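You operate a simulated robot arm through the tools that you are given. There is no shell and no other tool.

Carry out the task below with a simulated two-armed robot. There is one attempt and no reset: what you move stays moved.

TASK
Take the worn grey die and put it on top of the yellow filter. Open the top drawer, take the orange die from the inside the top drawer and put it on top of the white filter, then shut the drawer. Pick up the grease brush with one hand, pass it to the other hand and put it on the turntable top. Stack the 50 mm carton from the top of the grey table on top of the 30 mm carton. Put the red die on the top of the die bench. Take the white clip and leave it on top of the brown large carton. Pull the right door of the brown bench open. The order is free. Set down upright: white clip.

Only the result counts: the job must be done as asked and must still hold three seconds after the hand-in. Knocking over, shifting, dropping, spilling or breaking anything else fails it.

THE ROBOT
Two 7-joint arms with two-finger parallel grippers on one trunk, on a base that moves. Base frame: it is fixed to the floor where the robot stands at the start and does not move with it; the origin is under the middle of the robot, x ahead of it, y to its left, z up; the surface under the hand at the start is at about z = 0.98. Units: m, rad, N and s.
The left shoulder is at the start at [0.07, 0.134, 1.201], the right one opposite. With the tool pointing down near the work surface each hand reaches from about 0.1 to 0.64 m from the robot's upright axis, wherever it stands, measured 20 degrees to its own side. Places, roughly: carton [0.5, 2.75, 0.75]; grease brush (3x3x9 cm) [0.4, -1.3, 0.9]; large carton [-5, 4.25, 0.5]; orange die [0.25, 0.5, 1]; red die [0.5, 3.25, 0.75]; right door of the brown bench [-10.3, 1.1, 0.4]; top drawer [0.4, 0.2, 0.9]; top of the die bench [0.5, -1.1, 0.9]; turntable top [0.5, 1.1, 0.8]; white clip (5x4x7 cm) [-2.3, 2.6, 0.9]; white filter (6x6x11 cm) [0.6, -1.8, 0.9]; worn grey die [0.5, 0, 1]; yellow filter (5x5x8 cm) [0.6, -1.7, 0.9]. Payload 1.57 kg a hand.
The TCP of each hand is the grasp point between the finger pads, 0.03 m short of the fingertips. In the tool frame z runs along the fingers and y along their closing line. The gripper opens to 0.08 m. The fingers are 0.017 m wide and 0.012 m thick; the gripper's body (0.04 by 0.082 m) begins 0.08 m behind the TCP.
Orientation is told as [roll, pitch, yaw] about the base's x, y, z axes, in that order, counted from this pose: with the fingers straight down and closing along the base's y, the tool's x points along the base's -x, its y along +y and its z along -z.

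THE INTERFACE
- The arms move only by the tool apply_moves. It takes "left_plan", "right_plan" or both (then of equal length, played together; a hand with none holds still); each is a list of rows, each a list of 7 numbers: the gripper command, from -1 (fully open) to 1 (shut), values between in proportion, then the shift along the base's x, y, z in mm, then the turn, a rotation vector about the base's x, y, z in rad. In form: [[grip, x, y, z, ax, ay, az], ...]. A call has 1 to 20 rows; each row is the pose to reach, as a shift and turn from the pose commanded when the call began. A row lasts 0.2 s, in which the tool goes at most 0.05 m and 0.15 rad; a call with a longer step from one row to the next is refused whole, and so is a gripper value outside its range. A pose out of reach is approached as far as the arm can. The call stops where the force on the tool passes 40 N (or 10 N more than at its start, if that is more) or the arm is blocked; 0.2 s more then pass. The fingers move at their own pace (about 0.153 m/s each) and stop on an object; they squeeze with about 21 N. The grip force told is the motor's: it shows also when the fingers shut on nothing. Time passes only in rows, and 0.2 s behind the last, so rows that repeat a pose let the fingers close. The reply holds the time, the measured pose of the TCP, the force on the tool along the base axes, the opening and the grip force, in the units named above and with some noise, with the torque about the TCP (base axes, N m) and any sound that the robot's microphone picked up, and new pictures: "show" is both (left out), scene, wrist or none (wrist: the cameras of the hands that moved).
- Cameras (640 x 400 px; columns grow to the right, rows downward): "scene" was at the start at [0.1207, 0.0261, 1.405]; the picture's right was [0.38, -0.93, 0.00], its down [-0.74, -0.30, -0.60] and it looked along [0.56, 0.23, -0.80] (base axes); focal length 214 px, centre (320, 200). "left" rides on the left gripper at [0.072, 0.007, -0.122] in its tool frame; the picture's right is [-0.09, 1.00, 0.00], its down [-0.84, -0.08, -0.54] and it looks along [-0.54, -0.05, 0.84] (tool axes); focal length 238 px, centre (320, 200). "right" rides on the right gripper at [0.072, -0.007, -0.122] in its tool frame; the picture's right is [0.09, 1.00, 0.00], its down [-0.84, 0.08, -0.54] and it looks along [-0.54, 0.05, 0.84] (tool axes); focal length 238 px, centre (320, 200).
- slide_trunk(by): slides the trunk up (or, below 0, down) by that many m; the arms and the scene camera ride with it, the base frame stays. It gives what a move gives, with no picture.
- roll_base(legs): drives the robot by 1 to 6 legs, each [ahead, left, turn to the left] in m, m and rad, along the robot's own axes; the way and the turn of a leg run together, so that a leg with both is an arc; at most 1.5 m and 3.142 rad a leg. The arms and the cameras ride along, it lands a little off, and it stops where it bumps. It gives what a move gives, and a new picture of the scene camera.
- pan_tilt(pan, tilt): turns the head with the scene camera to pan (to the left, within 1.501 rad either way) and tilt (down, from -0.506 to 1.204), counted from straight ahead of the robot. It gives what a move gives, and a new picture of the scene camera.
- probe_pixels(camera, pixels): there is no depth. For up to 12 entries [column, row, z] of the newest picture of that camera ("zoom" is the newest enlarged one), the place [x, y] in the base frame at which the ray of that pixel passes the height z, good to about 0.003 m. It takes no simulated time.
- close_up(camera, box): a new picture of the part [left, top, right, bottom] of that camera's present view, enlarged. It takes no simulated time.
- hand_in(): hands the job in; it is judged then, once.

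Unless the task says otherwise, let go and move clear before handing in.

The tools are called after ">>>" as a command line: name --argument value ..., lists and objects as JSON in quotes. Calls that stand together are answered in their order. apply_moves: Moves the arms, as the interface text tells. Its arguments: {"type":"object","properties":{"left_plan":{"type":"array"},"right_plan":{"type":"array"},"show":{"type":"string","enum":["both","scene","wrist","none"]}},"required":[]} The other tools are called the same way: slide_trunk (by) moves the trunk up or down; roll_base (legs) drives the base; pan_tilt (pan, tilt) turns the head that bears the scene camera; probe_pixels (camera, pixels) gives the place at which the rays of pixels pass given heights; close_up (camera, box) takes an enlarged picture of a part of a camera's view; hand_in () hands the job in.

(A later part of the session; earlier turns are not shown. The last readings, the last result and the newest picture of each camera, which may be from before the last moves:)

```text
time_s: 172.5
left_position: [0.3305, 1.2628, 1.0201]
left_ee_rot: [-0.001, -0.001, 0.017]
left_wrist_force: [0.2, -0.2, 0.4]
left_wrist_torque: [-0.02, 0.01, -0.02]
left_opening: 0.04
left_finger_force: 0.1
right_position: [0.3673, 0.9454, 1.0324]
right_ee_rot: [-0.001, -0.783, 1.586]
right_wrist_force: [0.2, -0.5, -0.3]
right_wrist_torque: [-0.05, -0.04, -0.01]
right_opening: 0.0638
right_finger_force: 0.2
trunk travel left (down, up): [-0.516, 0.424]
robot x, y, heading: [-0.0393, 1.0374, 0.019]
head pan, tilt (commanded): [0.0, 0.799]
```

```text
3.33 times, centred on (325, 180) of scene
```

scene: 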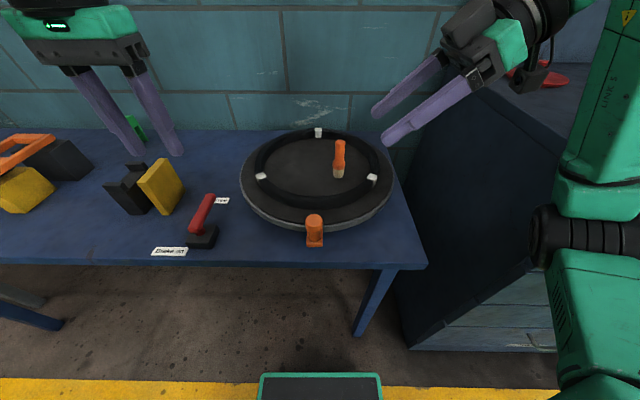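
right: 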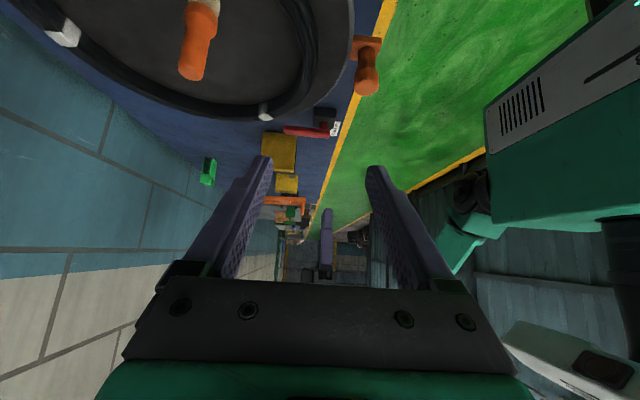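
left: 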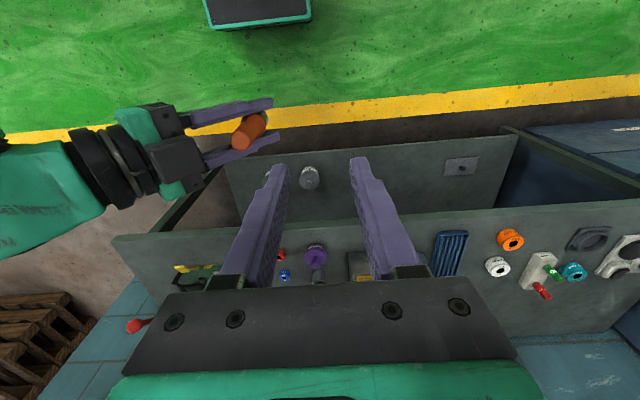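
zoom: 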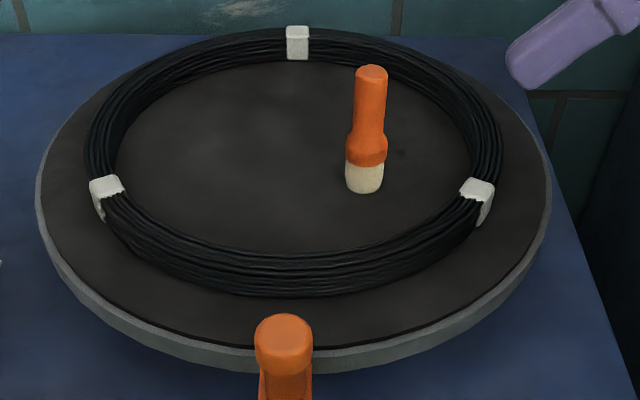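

The brush stands upright inside the coil ring on the turntable. I back off and bring the right hand back to straight-down.

>>> roll_base --legs '[[-0.45, 0, -0.017]]'

>>> apply_moves --right_plan '[[-0.6, 0, -10, 5, -0.13, 0, 0], [-0.6, 0, -20, 10, -0.26, 0, 0], [-0.6, 0, -30, 15, -0.39, 0, 0], [-0.6, 0, -40, 20, -0.52, 0, 0], [-0.6, 0, -50, 25, -0.65, 0, 0], [-0.6, 0, -60, 30, -0.785, 0, 0], [-0.6, 0, -60, 30, -0.785, 0, 0]]' --show "none"

>>> apply_moves --right_plan '[[-0.6, 0, 0, 0, 0, 0, -0.14], [-0.6, 0, 0, 0, 0, 0, -0.28], [-0.6, 0, 0, 0, 0, 0, -0.42], [-0.6, 0, 0, 0, 0, 0, -0.56], [-0.6, 0, 0, 0, 0, 0, -0.7], [-0.6, 0, 0, 0, 0, 0, -0.84], [-0.6, 0, 0, 0, 0, 0, -0.98], [-0.6, 0, 0, 0, 0, 0, -1.12], [-0.6, 0, 0, 0, 0, 0, -1.26], [-0.6, 0, 0, 0, 0, 0, -1.4], [-0.6, 0, 0, 0, 0, 0, -1.54], [-0.6, 0, 0, 0, 0, 0, -1.57]]' --show "scene"

```text
time_s: 175.2
left_position: [-0.1121, 1.2529, 1.0183]
left_ee_rot: [-0.003, -0.001, 0.0]
left_wrist_force: [-0.3, 0.7, -0.2]
left_wrist_torque: [0.0, -0.04, -0.01]
left_opening: 0.04
left_finger_force: 0.0
right_position: [-0.0807, 0.9359, 1.033]
right_ee_rot: [-0.002, -0.783, 1.567]
right_wrist_force: [0.3, 1.0, 0.2]
right_wrist_torque: [-0.03, -0.01, 0.0]
right_opening: 0.0641
right_finger_force: 0.1
trunk travel left (down, up): [-0.516, 0.424]
robot x, y, heading: [-0.4898, 1.0345, -0.003]
head pan, tilt (commanded): [0.0, 0.799]
```

scene: 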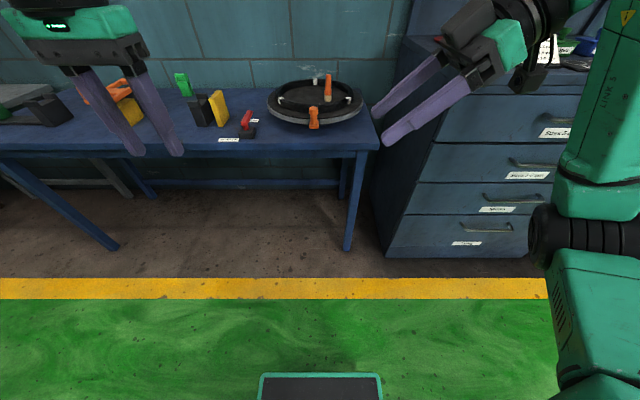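

```text
time_s: 176.8
left_position: [-0.1113, 1.2515, 1.0189]
left_ee_rot: [0.002, -0.001, 0.0]
left_wrist_force: [-0.3, -0.4, 1.3]
left_wrist_torque: [-0.02, 0.01, 0.0]
left_opening: 0.0398
left_finger_force: 0.1
right_position: [-0.0805, 0.8745, 1.0634]
right_ee_rot: [-0.004, 0.001, 1.568]
right_wrist_force: [-0.3, 0.4, 0.5]
right_wrist_torque: [0.01, -0.01, 0.01]
right_opening: 0.0643
right_finger_force: 0.1
trunk travel left (down, up): [-0.516, 0.424]
robot x, y, heading: [-0.4915, 1.0339, -0.004]
head pan, tilt (commanded): [0.0, 0.799]
```

```text
time_s: 179.4
left_position: [-0.1123, 1.2527, 1.0185]
left_ee_rot: [-0.002, -0.002, -0.001]
left_wrist_force: [0.3, 0.8, -0.3]
left_wrist_torque: [0.02, -0.02, 0.0]
left_opening: 0.0401
left_finger_force: 0.1
right_position: [-0.082, 0.8741, 1.0623]
right_ee_rot: [-0.003, 0.001, -0.004]
right_wrist_force: [-0.4, -0.4, 0.4]
right_wrist_torque: [0.02, -0.04, 0.01]
right_opening: 0.0638
right_finger_force: 0.2
trunk travel left (down, up): [-0.516, 0.424]
robot x, y, heading: [-0.4908, 1.0383, 0.0]
head pan, tilt (commanded): [0.0, 0.799]
```

scene: 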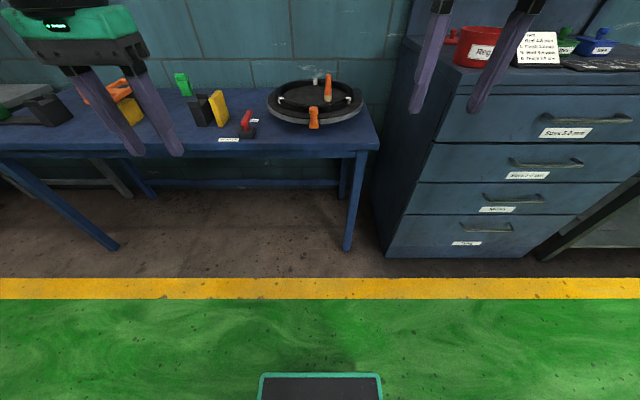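

The right hand is level again. I drive left to the grey table around y≈2.9 and look.

>>> roll_base --legs '[[0, 0.95, 0], [0, 0.9, 0]]'

>>> pan_tilt --pan 0.0 --tilt 0.5

```text
time_s: 188.7
left_position: [-0.0974, 3.09, 1.0179]
left_ee_rot: [-0.001, -0.002, -0.021]
left_wrist_force: [-0.1, 0.4, -0.1]
left_wrist_torque: [0.01, -0.01, 0.01]
left_opening: 0.04
left_finger_force: 0.1
right_position: [-0.0731, 2.7118, 1.0629]
right_ee_rot: [-0.004, 0.004, -0.021]
right_wrist_force: [0.0, 0.4, -0.7]
right_wrist_torque: [-0.01, -0.02, 0.0]
right_opening: 0.064
right_finger_force: 0.0
trunk travel left (down, up): [-0.516, 0.424]
robot x, y, heading: [-0.4782, 2.8851, -0.018]
head pan, tilt (commanded): [0.0, 0.799]
```

scene: 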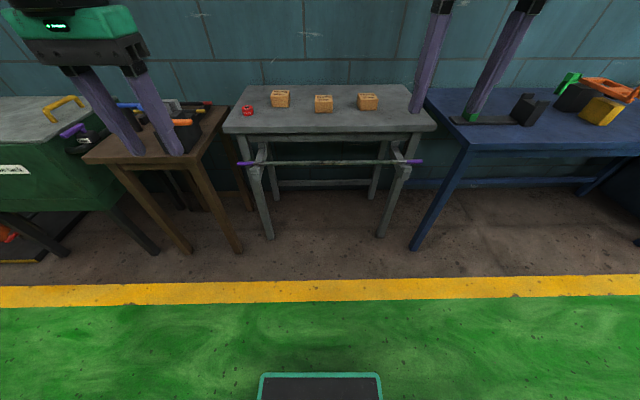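

```text
time_s: 189.5
left_position: [-0.0965, 3.0901, 1.0184]
left_ee_rot: [-0.003, -0.002, -0.018]
left_wrist_force: [-0.3, 0.3, -0.8]
left_wrist_torque: [0.01, -0.01, 0.02]
left_opening: 0.0398
left_finger_force: 0.0
right_position: [-0.0731, 2.7124, 1.0622]
right_ee_rot: [-0.004, 0.001, -0.021]
right_wrist_force: [0.5, 0.5, 0.2]
right_wrist_torque: [0.0, 0.05, 0.0]
right_opening: 0.0638
right_finger_force: 0.0
trunk travel left (down, up): [-0.516, 0.424]
robot x, y, heading: [-0.4803, 2.8808, -0.015]
head pan, tilt (commanded): [0.0, 0.499]
```

scene: 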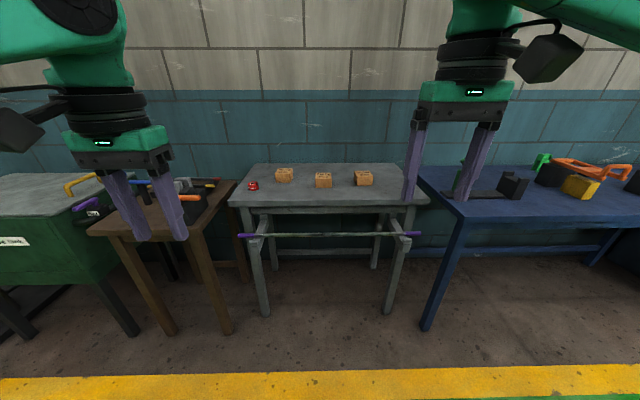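

The grey table has the red die at (253,186) and three cartons at (284,175), (323,180), (363,178). I zoom to read their labels.

>>> close_up --camera "scene" --box '[230, 150, 430, 275]'

>>> close_up --camera "scene" --box '[270, 160, 380, 200]'

```text
3.20 times, centred on (330, 212) of scene
```

zoom: 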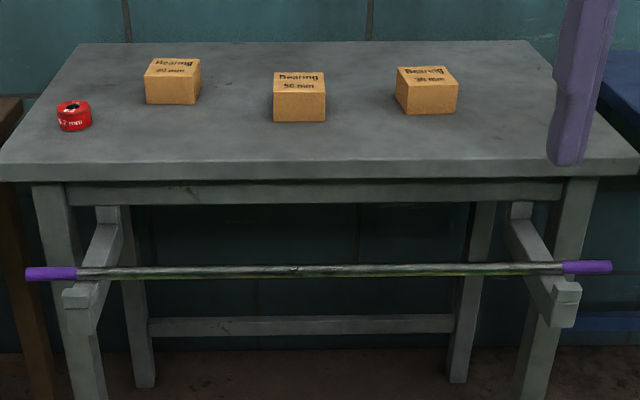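

```text
5.82 times, centred on (325, 180) of scene
```

zoom: 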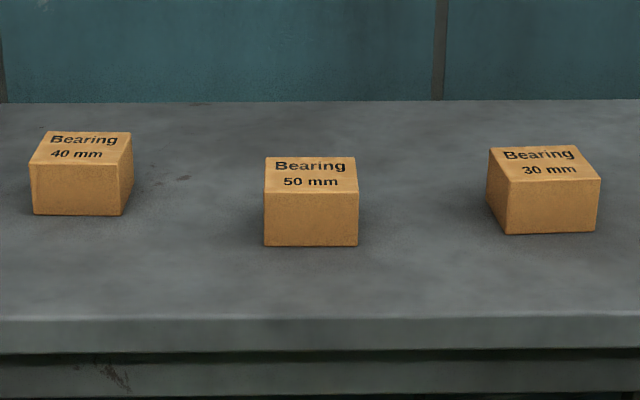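

The middle carton is the 50 mm one and the right one the 30 mm one. A loose pole rests on brackets in front of the table, so I probe how far it sticks out, along with the cartons and die.

>>> probe_pixels --camera "scene" --pixels '[[323, 234, 0.6], [323, 234, 0.5], [323, 234, 0.4], [323, 205, 0.72], [323, 205, 0.75], [325, 193, 0.72], [325, 176, 0.76], [364, 190, 0.72], [253, 190, 0.72], [258, 312, 0.0], [388, 313, 0.0]]'

>>> close_up --camera "right" --box '[0, 0, 640, 400]'

>>> close_up --camera "left" --box '[0, 0, 640, 400]'

```text
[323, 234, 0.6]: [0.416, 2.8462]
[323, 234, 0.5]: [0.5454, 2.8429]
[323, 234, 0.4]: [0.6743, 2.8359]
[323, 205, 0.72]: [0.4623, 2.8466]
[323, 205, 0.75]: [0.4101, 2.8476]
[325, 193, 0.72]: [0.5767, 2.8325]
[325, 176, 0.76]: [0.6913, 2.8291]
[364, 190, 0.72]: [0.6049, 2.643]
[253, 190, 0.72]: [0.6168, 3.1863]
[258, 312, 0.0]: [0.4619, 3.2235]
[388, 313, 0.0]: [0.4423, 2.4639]
```

```text
1.00 times, centred on (320, 200) of right (not enlarged: the box is as wide or as high as the picture)
```

zoom: 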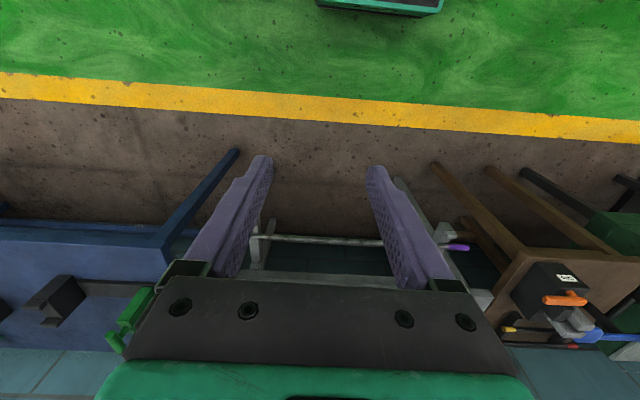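

```text
1.00 times, centred on (320, 200) of left (not enlarged: the box is as wide or as high as the picture)
```

zoom: 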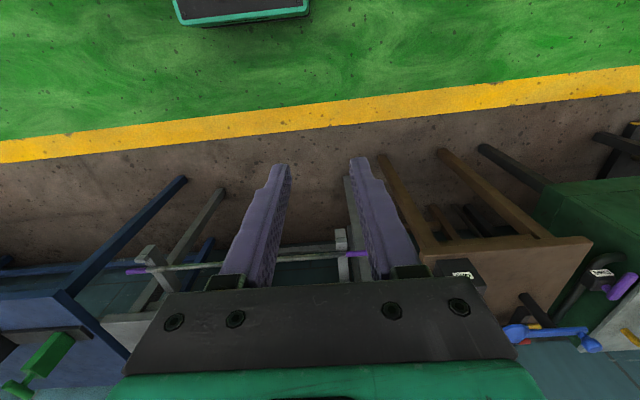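

>>> probe_pixels --camera "zoom" --pixels '[[347, 254, 0.7], [347, 254, 0.65], [347, 254, 0.6], [347, 254, 0.55], [347, 254, 0.5], [143, 270, 0.6], [143, 270, 0.5]]'

>>> probe_pixels --camera "scene" --pixels '[[254, 235.5, 0.7], [254, 235.5, 0.65], [254, 235.5, 0.6], [254, 235.5, 0.55], [254, 235.5, 0.5], [407, 233.5, 0.6], [407, 233.5, 0.5]]'

```text
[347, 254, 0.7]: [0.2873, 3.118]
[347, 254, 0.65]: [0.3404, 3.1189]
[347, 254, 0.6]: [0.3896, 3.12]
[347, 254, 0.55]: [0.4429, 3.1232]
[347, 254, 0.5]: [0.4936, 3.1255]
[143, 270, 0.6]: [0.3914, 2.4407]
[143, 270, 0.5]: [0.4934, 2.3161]
```

```text
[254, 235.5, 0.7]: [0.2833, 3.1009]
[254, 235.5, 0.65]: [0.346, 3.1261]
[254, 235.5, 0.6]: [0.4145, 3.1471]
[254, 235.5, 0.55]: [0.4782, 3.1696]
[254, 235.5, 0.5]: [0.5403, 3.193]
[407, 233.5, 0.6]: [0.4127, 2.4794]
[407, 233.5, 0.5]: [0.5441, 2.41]
```

The pole lies at about x≈0.326, z≈0.665, roughly 0.1 m in front of the table, so I must keep the chest clear of it. I drive ahead to x≈0.03 and look with the wrist cameras.

>>> roll_base --legs '[[0.5, 0, 0.016]]'

>>> pan_tilt --pan 0.0 --tilt 0.7

>>> close_up --camera "right" --box '[0, 0, 640, 400]'

>>> close_up --camera "left" --box '[0, 0, 640, 400]'

```text
time_s: 192.5
left_position: [0.4049, 3.0955, 1.0191]
left_ee_rot: [0.0, -0.002, 0.005]
left_wrist_force: [0.9, 0.2, 0.2]
left_wrist_torque: [-0.01, 0.04, 0.0]
left_opening: 0.04
left_finger_force: 0.1
right_position: [0.4371, 2.7182, 1.0628]
right_ee_rot: [-0.003, 0.002, 0.003]
right_wrist_force: [-0.3, -0.2, 0.2]
right_wrist_torque: [-0.02, 0.01, -0.01]
right_opening: 0.0638
right_finger_force: 0.1
trunk travel left (down, up): [-0.516, 0.424]
robot x, y, heading: [0.0294, 2.8781, 0.006]
head pan, tilt (commanded): [0.0, 0.499]
```

scene: 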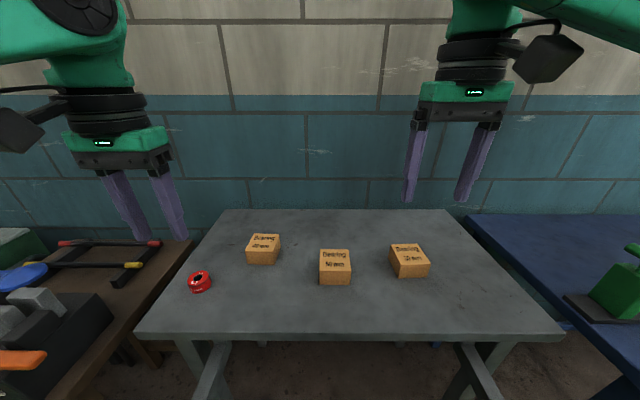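

```text
time_s: 193.2
left_position: [0.4045, 3.0951, 1.0199]
left_ee_rot: [-0.002, -0.001, 0.004]
left_wrist_force: [0.1, -0.3, 0.3]
left_wrist_torque: [0.0, -0.02, 0.0]
left_opening: 0.0399
left_finger_force: 0.1
right_position: [0.4363, 2.7188, 1.0619]
right_ee_rot: [-0.003, 0.002, 0.003]
right_wrist_force: [0.2, -0.1, -0.4]
right_wrist_torque: [0.02, 0.02, 0.04]
right_opening: 0.0641
right_finger_force: 0.1
trunk travel left (down, up): [-0.516, 0.424]
robot x, y, heading: [0.0292, 2.8743, 0.006]
head pan, tilt (commanded): [0.0, 0.7]
```

scene: 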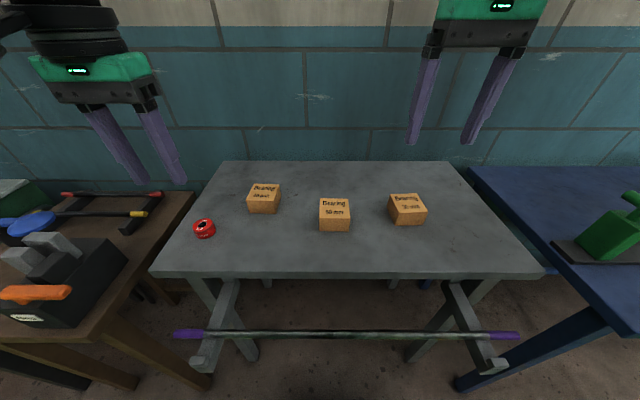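

```text
1.00 times, centred on (320, 200) of right (not enlarged: the box is as wide or as high as the picture)
```

zoom: 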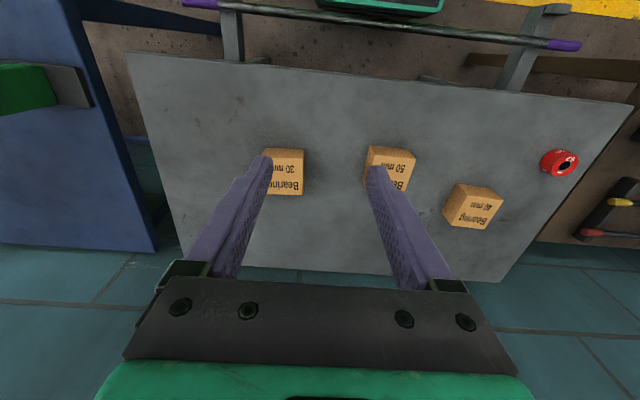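

```text
1.00 times, centred on (320, 200) of left (not enlarged: the box is as wide or as high as the picture)
```

zoom: 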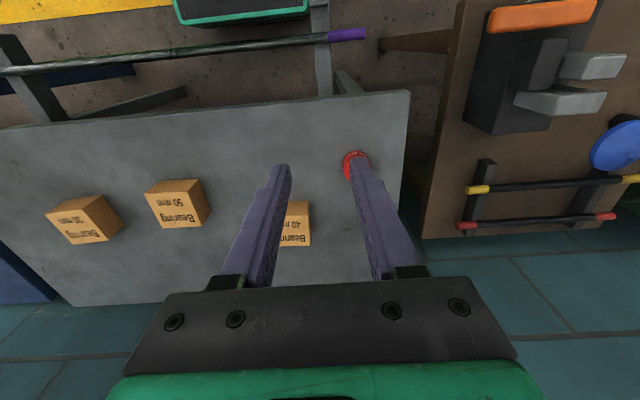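

I take close-ups of the 50 mm and 30 mm cartons from the scene and right cameras to triangulate their tops.

>>> close_up --camera "scene" --box '[300, 180, 440, 240]'

>>> close_up --camera "right" --box '[240, 120, 430, 220]'

>>> close_up --camera "left" --box '[30, 150, 230, 260]'

```text
4.57 times, centred on (370, 210) of scene
```

zoom: 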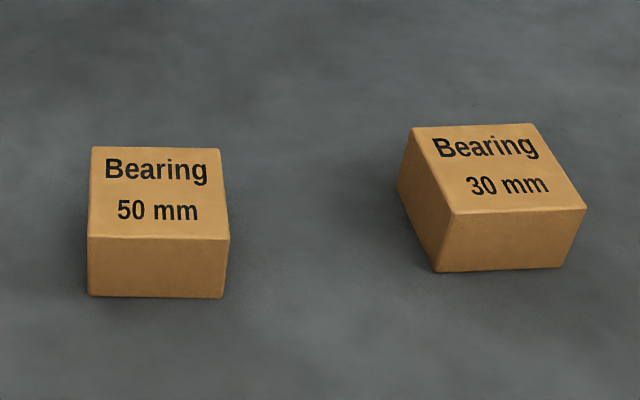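

```text
3.37 times, centred on (335, 170) of right
```

zoom: 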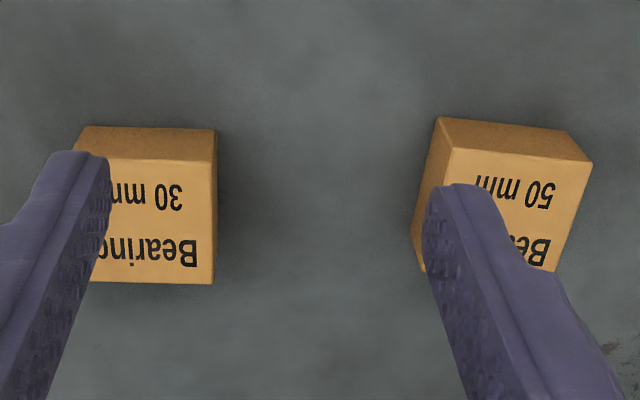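

```text
3.20 times, centred on (130, 205) of left
```

zoom: 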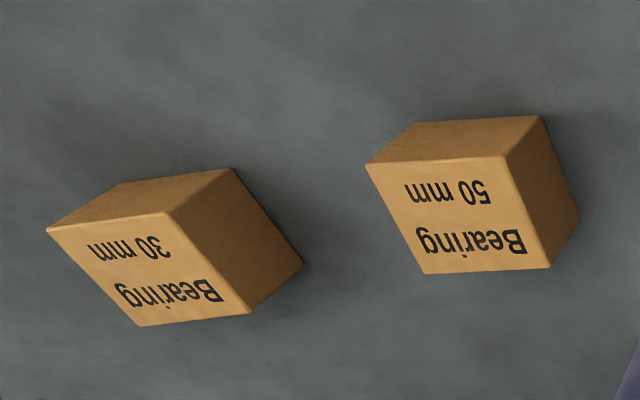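

>>> probe_pixels --camera "zoom" --pixels '[[461, 215, 0.76], [461, 215, 0.78], [461, 215, 0.8], [149, 270, 0.76], [149, 270, 0.78], [149, 270, 0.8], [366, 163, 0.78], [503, 156, 0.78], [551, 268, 0.78], [425, 273, 0.78]]'

>>> probe_pixels --camera "scene" --pixels '[[334.4, 208.5, 0.76], [334.4, 208.5, 0.78], [334.4, 208.5, 0.8], [409, 203, 0.76], [409, 203, 0.78], [409, 203, 0.8], [320.3, 198.4, 0.78], [348.4, 199, 0.78], [350, 218.8, 0.78], [319.3, 218, 0.78]]'

```text
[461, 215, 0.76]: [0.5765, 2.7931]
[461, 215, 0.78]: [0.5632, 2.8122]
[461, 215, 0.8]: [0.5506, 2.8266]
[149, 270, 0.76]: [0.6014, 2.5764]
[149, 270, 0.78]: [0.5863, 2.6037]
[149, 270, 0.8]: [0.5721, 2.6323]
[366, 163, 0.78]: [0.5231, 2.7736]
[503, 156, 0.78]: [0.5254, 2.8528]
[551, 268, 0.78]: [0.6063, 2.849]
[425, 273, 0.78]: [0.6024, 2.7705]
```

```text
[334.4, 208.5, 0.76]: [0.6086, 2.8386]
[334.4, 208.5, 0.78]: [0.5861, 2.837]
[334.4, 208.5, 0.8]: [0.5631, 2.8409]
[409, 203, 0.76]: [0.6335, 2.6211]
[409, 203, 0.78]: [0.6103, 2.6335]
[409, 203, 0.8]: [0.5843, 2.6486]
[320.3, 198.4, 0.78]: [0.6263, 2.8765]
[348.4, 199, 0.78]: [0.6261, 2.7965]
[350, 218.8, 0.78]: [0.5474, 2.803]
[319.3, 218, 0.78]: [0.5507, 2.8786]
```

The 50 mm carton is about 72 mm wide, top centre ≈(0.545,2.839, 0.813), turned about -2°; the 30 mm carton's top is near (0.556,2.664, 0.82). I bring the right hand, fully open, above the 50 mm carton.

>>> apply_moves --right_plan '[[-1, 20, 24, -20, 0, 0, -0.01], [-1, 40, 48, -40, 0, 0, -0.02], [-1, 60, 72, -60, 0, 0, -0.03], [-1, 80, 96, -80, 0, 0, -0.04], [-1, 100, 116, -105, 0, 0, -0.043], [-1, 109, 120, -130, 0, 0, -0.043], [-1, 109, 120, -130, 0, 0, -0.043]]' --show "both"

>>> close_up --camera "right" --box '[220, 100, 420, 225]'

```text
time_s: 194.8
left_position: [0.4038, 3.0963, 1.019]
left_ee_rot: [-0.003, -0.004, 0.004]
left_wrist_force: [0.2, -0.2, -0.1]
left_wrist_torque: [-0.05, 0.0, 0.0]
left_opening: 0.04
left_finger_force: 0.1
right_position: [0.5457, 2.8381, 0.9335]
right_ee_rot: [-0.004, 0.0, -0.04]
right_wrist_force: [-0.9, 0.3, 0.8]
right_wrist_torque: [0.02, 0.03, -0.03]
right_opening: 0.0798
right_finger_force: 0.1
trunk travel left (down, up): [-0.516, 0.424]
robot x, y, heading: [0.0253, 2.8769, 0.01]
head pan, tilt (commanded): [0.0, 0.7]
```

scene: 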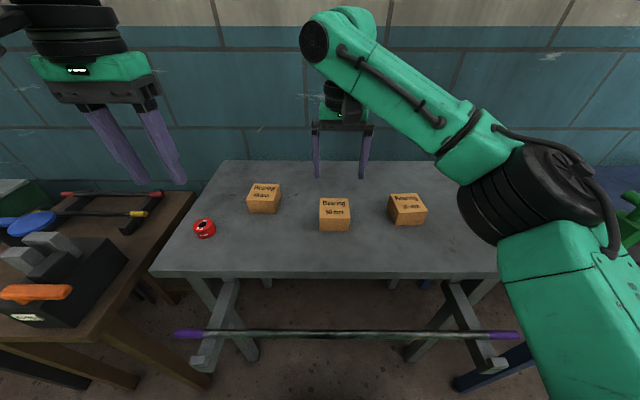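
right: 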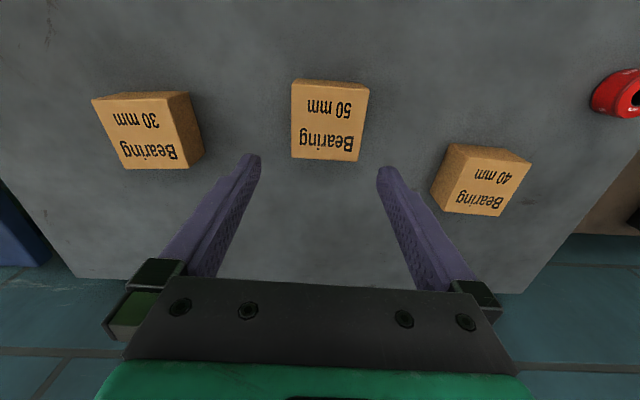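

```text
3.20 times, centred on (320, 162) of right
```

zoom: 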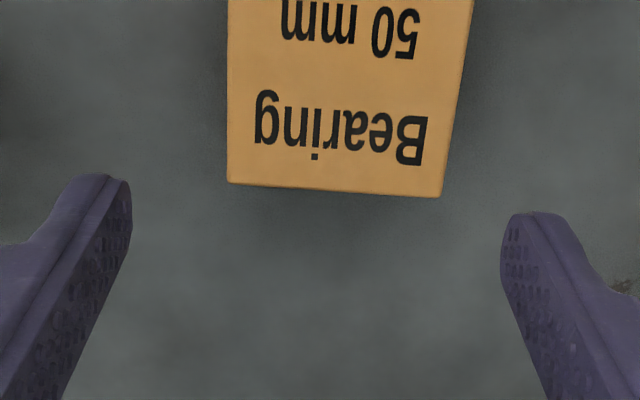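

>>> close_up --camera "right" --box '[250, 65, 410, 175]'

>>> probe_pixels --camera "zoom" --pixels '[[170, 85, 0.815], [455, 115, 0.815], [415, 395, 0.815], [170, 375, 0.815]]'

```text
3.64 times, centred on (330, 120) of right
```

zoom: 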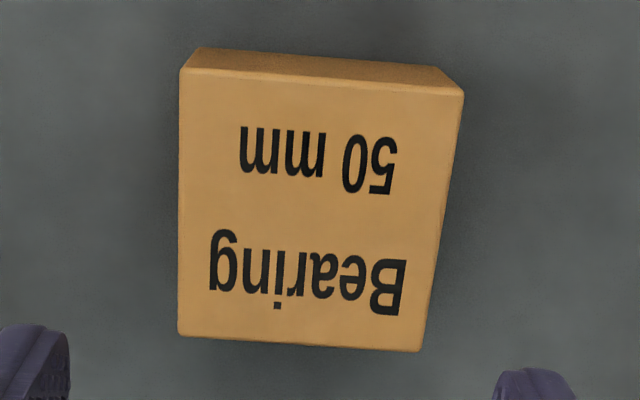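

```text
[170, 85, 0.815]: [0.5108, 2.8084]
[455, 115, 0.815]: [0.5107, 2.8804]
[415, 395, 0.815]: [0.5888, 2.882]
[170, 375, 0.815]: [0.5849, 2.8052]
```

>>> probe_pixels --camera "zoom" --pixels '[[181, 68, 0.815], [464, 92, 0.815], [420, 351, 0.815], [178, 336, 0.815], [181, 68, 0.8], [464, 92, 0.8], [420, 351, 0.8], [178, 336, 0.8], [181, 68, 0.79], [464, 92, 0.79], [420, 351, 0.79], [178, 336, 0.79]]'

>>> close_up --camera "scene" --box '[300, 180, 440, 240]'

>>> probe_pixels --camera "zoom" --pixels '[[93, 147, 0.815], [221, 150, 0.815], [229, 240, 0.815], [88, 237, 0.815], [93, 147, 0.8], [221, 150, 0.8], [229, 240, 0.8], [88, 237, 0.8]]'

```text
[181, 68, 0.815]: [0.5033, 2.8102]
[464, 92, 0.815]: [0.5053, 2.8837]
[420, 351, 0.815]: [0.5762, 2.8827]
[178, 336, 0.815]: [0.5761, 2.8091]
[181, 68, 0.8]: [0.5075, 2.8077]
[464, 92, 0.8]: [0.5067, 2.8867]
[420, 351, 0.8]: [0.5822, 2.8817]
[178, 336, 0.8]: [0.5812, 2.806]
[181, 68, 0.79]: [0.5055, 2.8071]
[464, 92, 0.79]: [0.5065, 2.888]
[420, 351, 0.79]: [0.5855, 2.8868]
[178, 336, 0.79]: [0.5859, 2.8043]
```

```text
4.57 times, centred on (370, 210) of scene
```

zoom: 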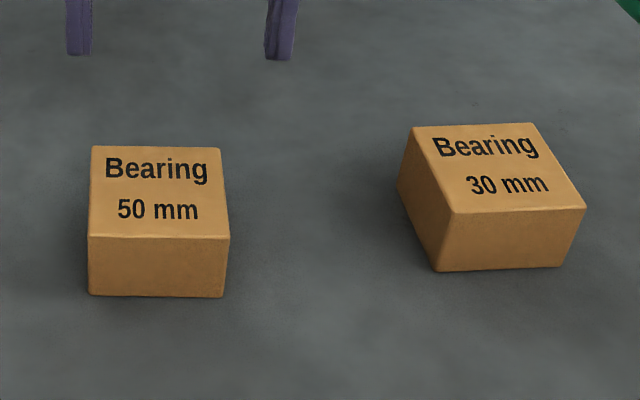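

```text
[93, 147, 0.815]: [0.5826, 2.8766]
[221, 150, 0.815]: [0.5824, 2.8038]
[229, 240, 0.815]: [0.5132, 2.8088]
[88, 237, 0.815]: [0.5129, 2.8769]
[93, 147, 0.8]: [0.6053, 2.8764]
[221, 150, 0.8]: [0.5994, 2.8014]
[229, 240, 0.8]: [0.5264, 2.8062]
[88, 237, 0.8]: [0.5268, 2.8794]
```

The right camera puts the 50 mm carton's centre at about (0.540,2.846), so I shift the hand by (-5,+7) mm and come down to just above its top (tips ≈15 mm above) to check the fit.

>>> apply_moves --right_plan '[[-1, -5, 7, -20, 0, 0, 0], [-1, -5, 7, -40, 0, 0, 0], [-1, -5, 7, -66, 0, 0, 0], [-1, -5, 7, -66, 0, 0, 0]]' --show "wrist"

>>> close_up --camera "right" --box '[220, 100, 420, 225]'

>>> close_up --camera "scene" --box '[280, 140, 400, 240]'

```text
time_s: 195.8
left_position: [0.4051, 3.0955, 1.0197]
left_ee_rot: [-0.001, -0.004, 0.005]
left_wrist_force: [-1.2, 0.9, -0.1]
left_wrist_torque: [-0.03, -0.03, -0.01]
left_opening: 0.0398
left_finger_force: 0.0
right_position: [0.5406, 2.8459, 0.8658]
right_ee_rot: [-0.003, 0.0, -0.041]
right_wrist_force: [0.8, 0.3, -0.6]
right_wrist_torque: [0.01, -0.02, -0.03]
right_opening: 0.0803
right_finger_force: 0.0
trunk travel left (down, up): [-0.516, 0.424]
robot x, y, heading: [0.0276, 2.8755, 0.005]
head pan, tilt (commanded): [0.0, 0.7]
```

right: 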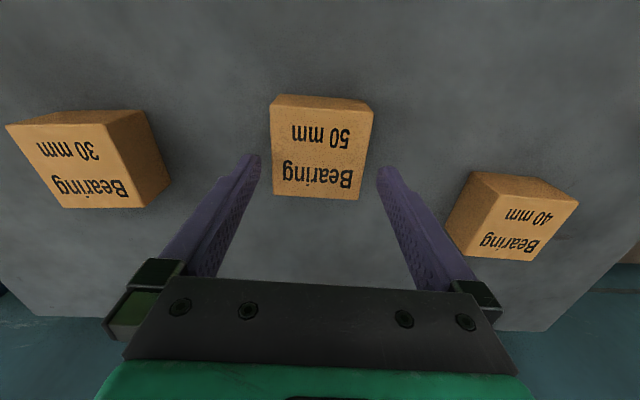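

```text
3.20 times, centred on (320, 162) of right
```

zoom: 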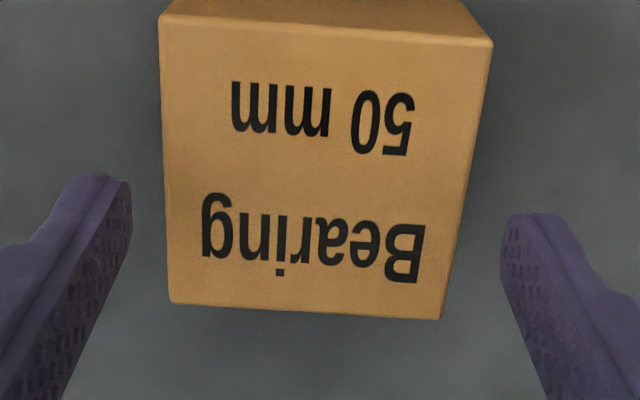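

```text
4.00 times, centred on (340, 190) of scene
```

zoom: 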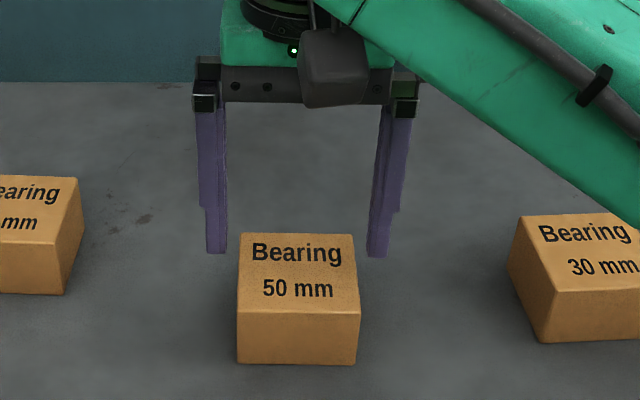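

The carton sits centred between the fingers in both views. I descend to TCP z≈0.82 and close.

>>> apply_moves --right_plan '[[-1, 0, 0, -12, 0, 0, 0], [-1, 0, 0, -24, 0, 0, 0], [-1, 0, 0, -36, 0, 0, 0], [-1, 0, 0, -46, 0, 0, 0], [-1, 0, 0, -46, 0, 0, 0]]' --show "wrist"

```text
time_s: 197.0
left_position: [0.4047, 3.0953, 1.0188]
left_ee_rot: [-0.002, -0.002, 0.005]
left_wrist_force: [1.0, -0.6, -0.2]
left_wrist_torque: [0.03, -0.03, 0.0]
left_opening: 0.04
left_finger_force: 0.1
right_position: [0.5404, 2.8452, 0.8191]
right_ee_rot: [-0.004, 0.0, -0.04]
right_wrist_force: [0.0, 0.4, 0.6]
right_wrist_torque: [-0.01, 0.0, 0.01]
right_opening: 0.0803
right_finger_force: 0.1
trunk travel left (down, up): [-0.516, 0.424]
robot x, y, heading: [0.0277, 2.876, 0.007]
head pan, tilt (commanded): [0.0, 0.7]
```

right: 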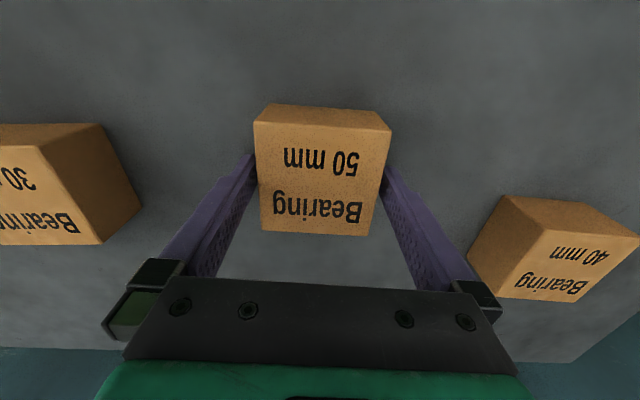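

The fingers straddle the carton without touching. I close and then lift.

>>> apply_moves --right_plan '[[-0.5, 0, 0, 0, 0, 0, 0], [0.5, 0, 0, 0, 0, 0, 0], [1, 0, 0, 0, 0, 0, 0], [1, 0, 0, 0, 0, 0, 0], [1, 0, 0, 15, 0, 0, 0], [1, 0, 0, 40, 0, 0, 0], [1, 0, 0, 75, 0, 0, 0], [1, 0, 0, 75, 0, 0, 0]]' --show "both"

```text
time_s: 198.8
left_position: [0.4066, 3.0967, 1.0181]
left_ee_rot: [-0.001, -0.001, 0.006]
left_wrist_force: [0.1, 0.5, 0.1]
left_wrist_torque: [0.01, 0.0, -0.01]
left_opening: 0.0399
left_finger_force: 0.0
right_position: [0.5434, 2.8446, 0.8953]
right_ee_rot: [-0.004, 0.002, -0.037]
right_wrist_force: [0.2, 0.3, -3.2]
right_wrist_torque: [0.02, 0.0, 0.0]
right_opening: 0.0703
right_finger_force: 20.3
trunk travel left (down, up): [-0.516, 0.424]
robot x, y, heading: [0.0309, 2.8743, 0.01]
head pan, tilt (commanded): [0.0, 0.7]
```

scene: 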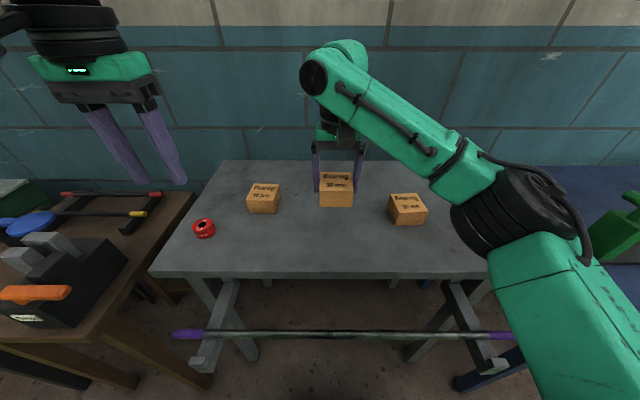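
right: 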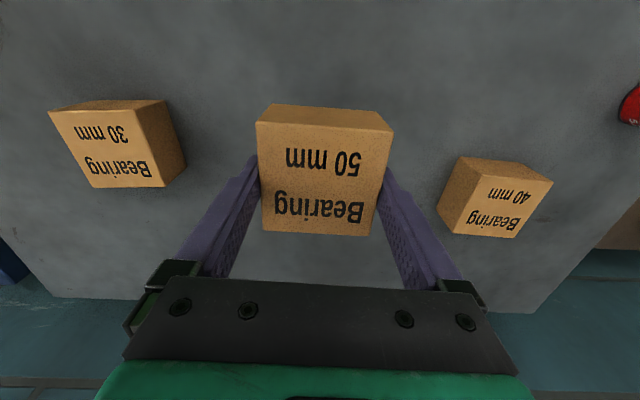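

The carton is held (70 mm). Now I locate the 30 mm carton's top and its yaw from the right and scene cameras.

>>> close_up --camera "right" --box '[30, 80, 220, 200]'

>>> probe_pixels --camera "zoom" --pixels '[[62, 100, 0.818], [350, 100, 0.818], [450, 360, 0.818], [200, 358, 0.818]]'

>>> close_up --camera "scene" --box '[360, 175, 460, 237]'

```text
3.33 times, centred on (125, 140) of right
```

zoom: 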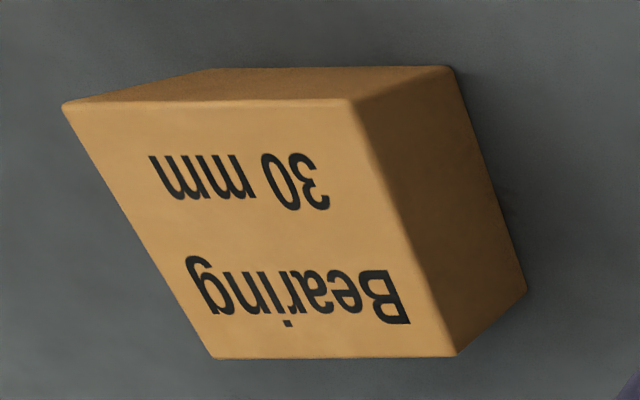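

```text
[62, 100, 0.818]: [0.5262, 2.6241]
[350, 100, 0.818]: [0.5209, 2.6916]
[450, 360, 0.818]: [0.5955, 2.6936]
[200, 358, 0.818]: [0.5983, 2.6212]
```

```text
6.40 times, centred on (410, 206) of scene
```

zoom: 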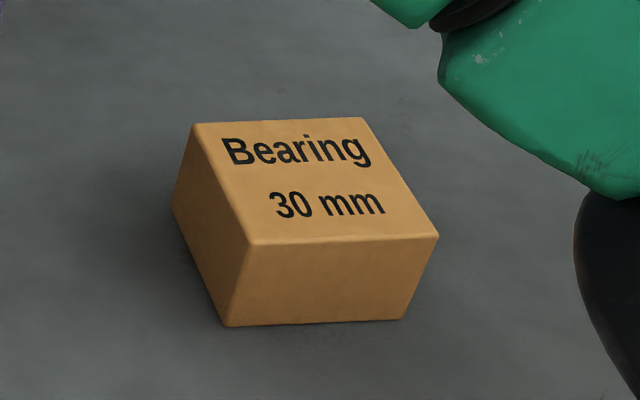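

>>> probe_pixels --camera "zoom" --pixels '[[193, 125, 0.818], [361, 118, 0.818], [438, 236, 0.818], [249, 244, 0.818], [226, 325, 0.775], [405, 318, 0.775], [193, 125, 0.81], [361, 118, 0.81], [438, 236, 0.81], [249, 244, 0.81]]'

>>> close_up --camera "right" --box '[30, 80, 220, 200]'

>>> probe_pixels --camera "zoom" --pixels '[[62, 105, 0.818], [353, 103, 0.818], [455, 356, 0.818], [213, 358, 0.818], [62, 105, 0.81], [353, 103, 0.81], [455, 356, 0.81], [213, 358, 0.81], [526, 290, 0.775], [447, 68, 0.775]]'

```text
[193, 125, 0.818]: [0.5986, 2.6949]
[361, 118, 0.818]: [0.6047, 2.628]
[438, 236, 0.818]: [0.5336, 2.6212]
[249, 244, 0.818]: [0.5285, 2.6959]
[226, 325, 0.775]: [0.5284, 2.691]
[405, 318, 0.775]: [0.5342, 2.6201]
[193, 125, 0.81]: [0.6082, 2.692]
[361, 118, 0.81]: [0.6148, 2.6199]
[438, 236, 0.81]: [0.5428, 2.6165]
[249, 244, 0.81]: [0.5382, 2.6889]
```

```text
3.33 times, centred on (125, 140) of right
```

zoom: 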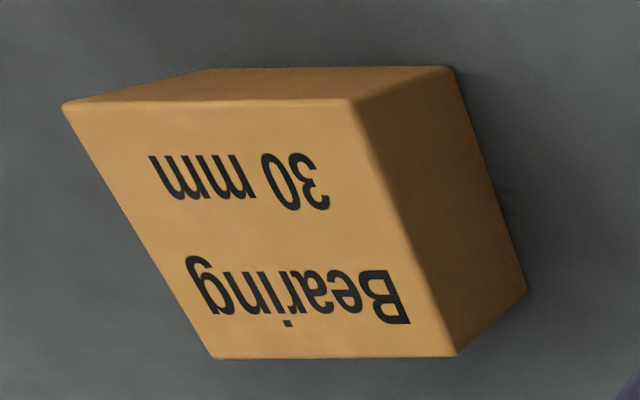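

```text
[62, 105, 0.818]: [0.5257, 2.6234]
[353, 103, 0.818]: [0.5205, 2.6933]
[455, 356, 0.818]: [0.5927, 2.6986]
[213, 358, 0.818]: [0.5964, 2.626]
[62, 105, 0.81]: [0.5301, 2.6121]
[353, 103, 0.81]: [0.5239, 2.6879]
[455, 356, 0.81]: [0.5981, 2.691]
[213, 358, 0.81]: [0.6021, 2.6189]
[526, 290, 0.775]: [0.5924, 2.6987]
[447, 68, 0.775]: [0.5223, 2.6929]
```

>>> close_up --camera "right" --box '[230, 90, 420, 245]'

```text
2.58 times, centred on (325, 168) of right
```

zoom: 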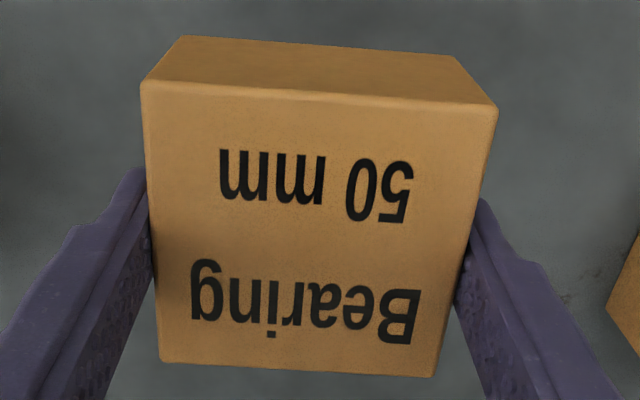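

>>> probe_pixels --camera "zoom" --pixels '[[142, 82, 0.894], [497, 107, 0.894], [433, 377, 0.894], [160, 360, 0.894]]'

```text
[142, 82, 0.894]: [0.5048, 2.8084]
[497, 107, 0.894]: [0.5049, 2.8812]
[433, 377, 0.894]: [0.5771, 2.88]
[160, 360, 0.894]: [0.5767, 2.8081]
```

The held carton's centre is 2.5 mm behind the TCP, and the 30 mm carton is at about (0.5595,2.662), yaw ≈+0.06. I carry the carton over it at z≈0.92, turning +0.10 to match.

>>> apply_moves --right_plan '[[1, 0, -10, 20, 0, 0, 0], [1, 3, -45, 25, 0, 0, 0.025], [1, 7, -85, 25, 0, 0, 0.05], [1, 11, -125, 25, 0, 0, 0.075], [1, 15, -160, 25, 0, 0, 0.1], [1, 19, -182, 25, 0, 0, 0.1], [1, 19, -182, 25, 0, 0, 0.1]]' --show "both"

>>> close_up --camera "scene" --box '[340, 140, 480, 240]'

>>> close_up --camera "left" --box '[0, 100, 240, 280]'

```text
time_s: 200.4
left_position: [0.4059, 3.0956, 1.0186]
left_ee_rot: [0.0, -0.001, 0.004]
left_wrist_force: [-0.2, 0.6, 0.0]
left_wrist_torque: [0.0, 0.0, -0.02]
left_opening: 0.0401
left_finger_force: 0.1
right_position: [0.5623, 2.6627, 0.9205]
right_ee_rot: [-0.004, 0.002, 0.059]
right_wrist_force: [-0.5, -0.1, -3.4]
right_wrist_torque: [0.01, 0.01, 0.0]
right_opening: 0.0698
right_finger_force: 20.9
trunk travel left (down, up): [-0.516, 0.424]
robot x, y, heading: [0.028, 2.8775, -0.001]
head pan, tilt (commanded): [0.0, 0.7]
```

scene: 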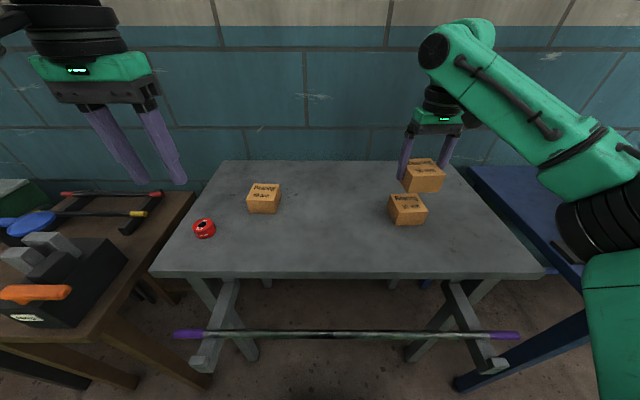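
right: 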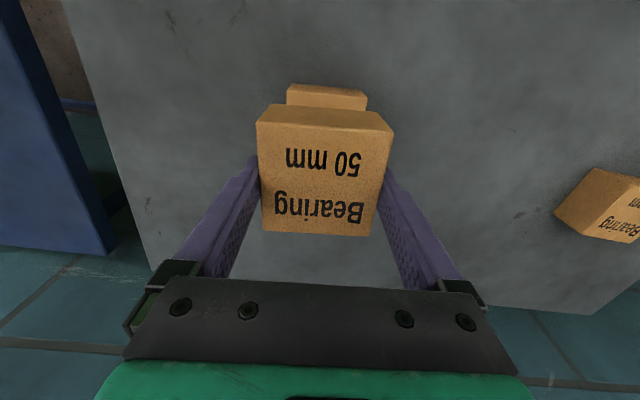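

```text
4.00 times, centred on (410, 190) of scene
```

zoom: 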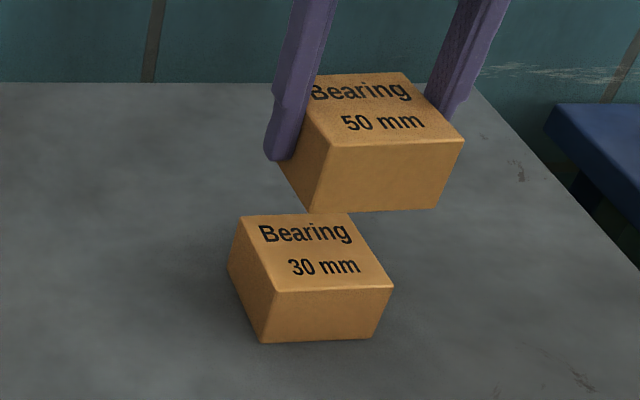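

```text
2.22 times, centred on (120, 190) of left
```

zoom: 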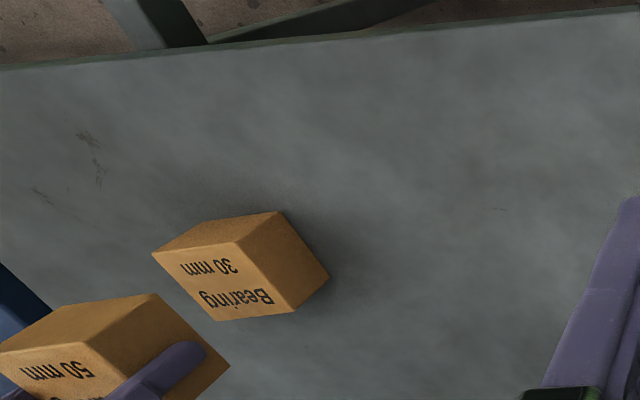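

>>> close_up --camera "right" --box '[270, 70, 390, 130]'

>>> probe_pixels --camera "zoom" --pixels '[[85, 100, 0.818], [505, 140, 0.818]]'

```text
5.33 times, centred on (330, 100) of right
```

zoom: 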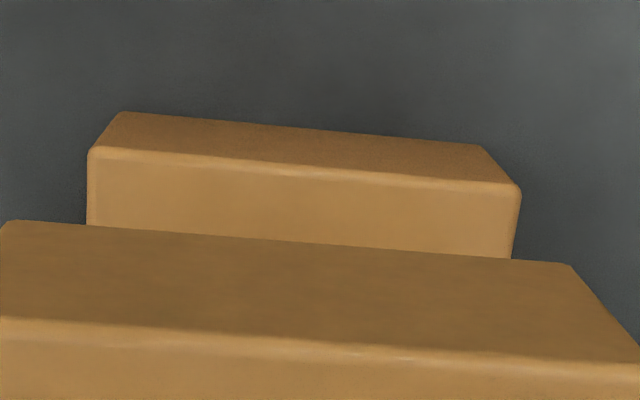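

```text
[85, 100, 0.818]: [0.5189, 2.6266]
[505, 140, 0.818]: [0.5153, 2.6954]
```

>>> probe_pixels --camera "zoom" --pixels '[[89, 150, 0.818], [520, 188, 0.818], [8, 222, 0.8765], [570, 265, 0.8765], [122, 112, 0.775], [482, 146, 0.775]]'

```text
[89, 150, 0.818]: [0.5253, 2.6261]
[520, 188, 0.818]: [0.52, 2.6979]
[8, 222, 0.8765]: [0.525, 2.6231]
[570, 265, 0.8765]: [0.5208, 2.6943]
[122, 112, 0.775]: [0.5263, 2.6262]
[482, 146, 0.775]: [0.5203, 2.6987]
```

The edges line up: the held carton is only 3 mm off in y. I shift +3 mm and lower to contact near TCP z≈0.862.

>>> apply_moves --right_plan '[[1, 0, 3, -20, 0, 0, 0], [1, 0, 3, -40, 0, 0, 0], [1, 0, 3, -52, 0, 0, 0], [1, 0, 3, -57, 0, 0, 0], [1, 0, 3, -59, 0, 0, 0], [1, 0, 3, -59, 0, 0, 0]]' --show "wrist"

>>> close_up --camera "scene" --box '[340, 150, 480, 250]'

```text
time_s: 201.8
left_position: [0.4033, 3.0965, 1.0206]
left_ee_rot: [-0.002, -0.003, 0.005]
left_wrist_force: [-0.6, -0.7, -0.7]
left_wrist_torque: [0.01, 0.02, 0.01]
left_opening: 0.0403
left_finger_force: 0.0
right_position: [0.5594, 2.6684, 0.8639]
right_ee_rot: [-0.004, -0.003, 0.061]
right_wrist_force: [4.8, -2.9, 17.6]
right_wrist_torque: [0.17, -0.18, 0.03]
right_opening: 0.0695
right_finger_force: 21.0
trunk travel left (down, up): [-0.516, 0.424]
robot x, y, heading: [0.0266, 2.876, 0.005]
head pan, tilt (commanded): [0.0, 0.7]
```

right: 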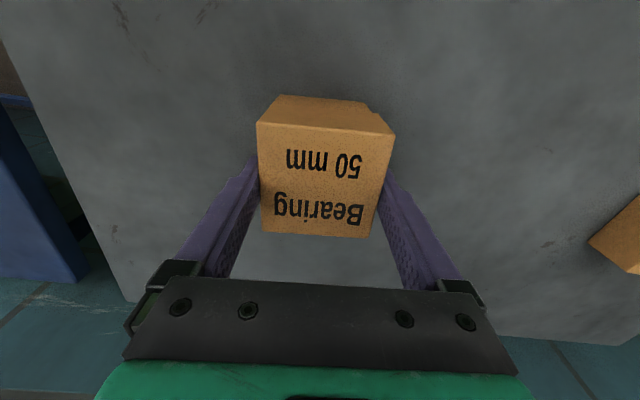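

```text
4.00 times, centred on (410, 200) of scene
```

zoom: 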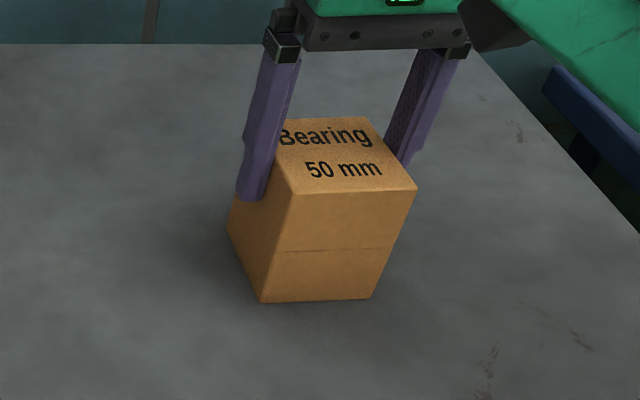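

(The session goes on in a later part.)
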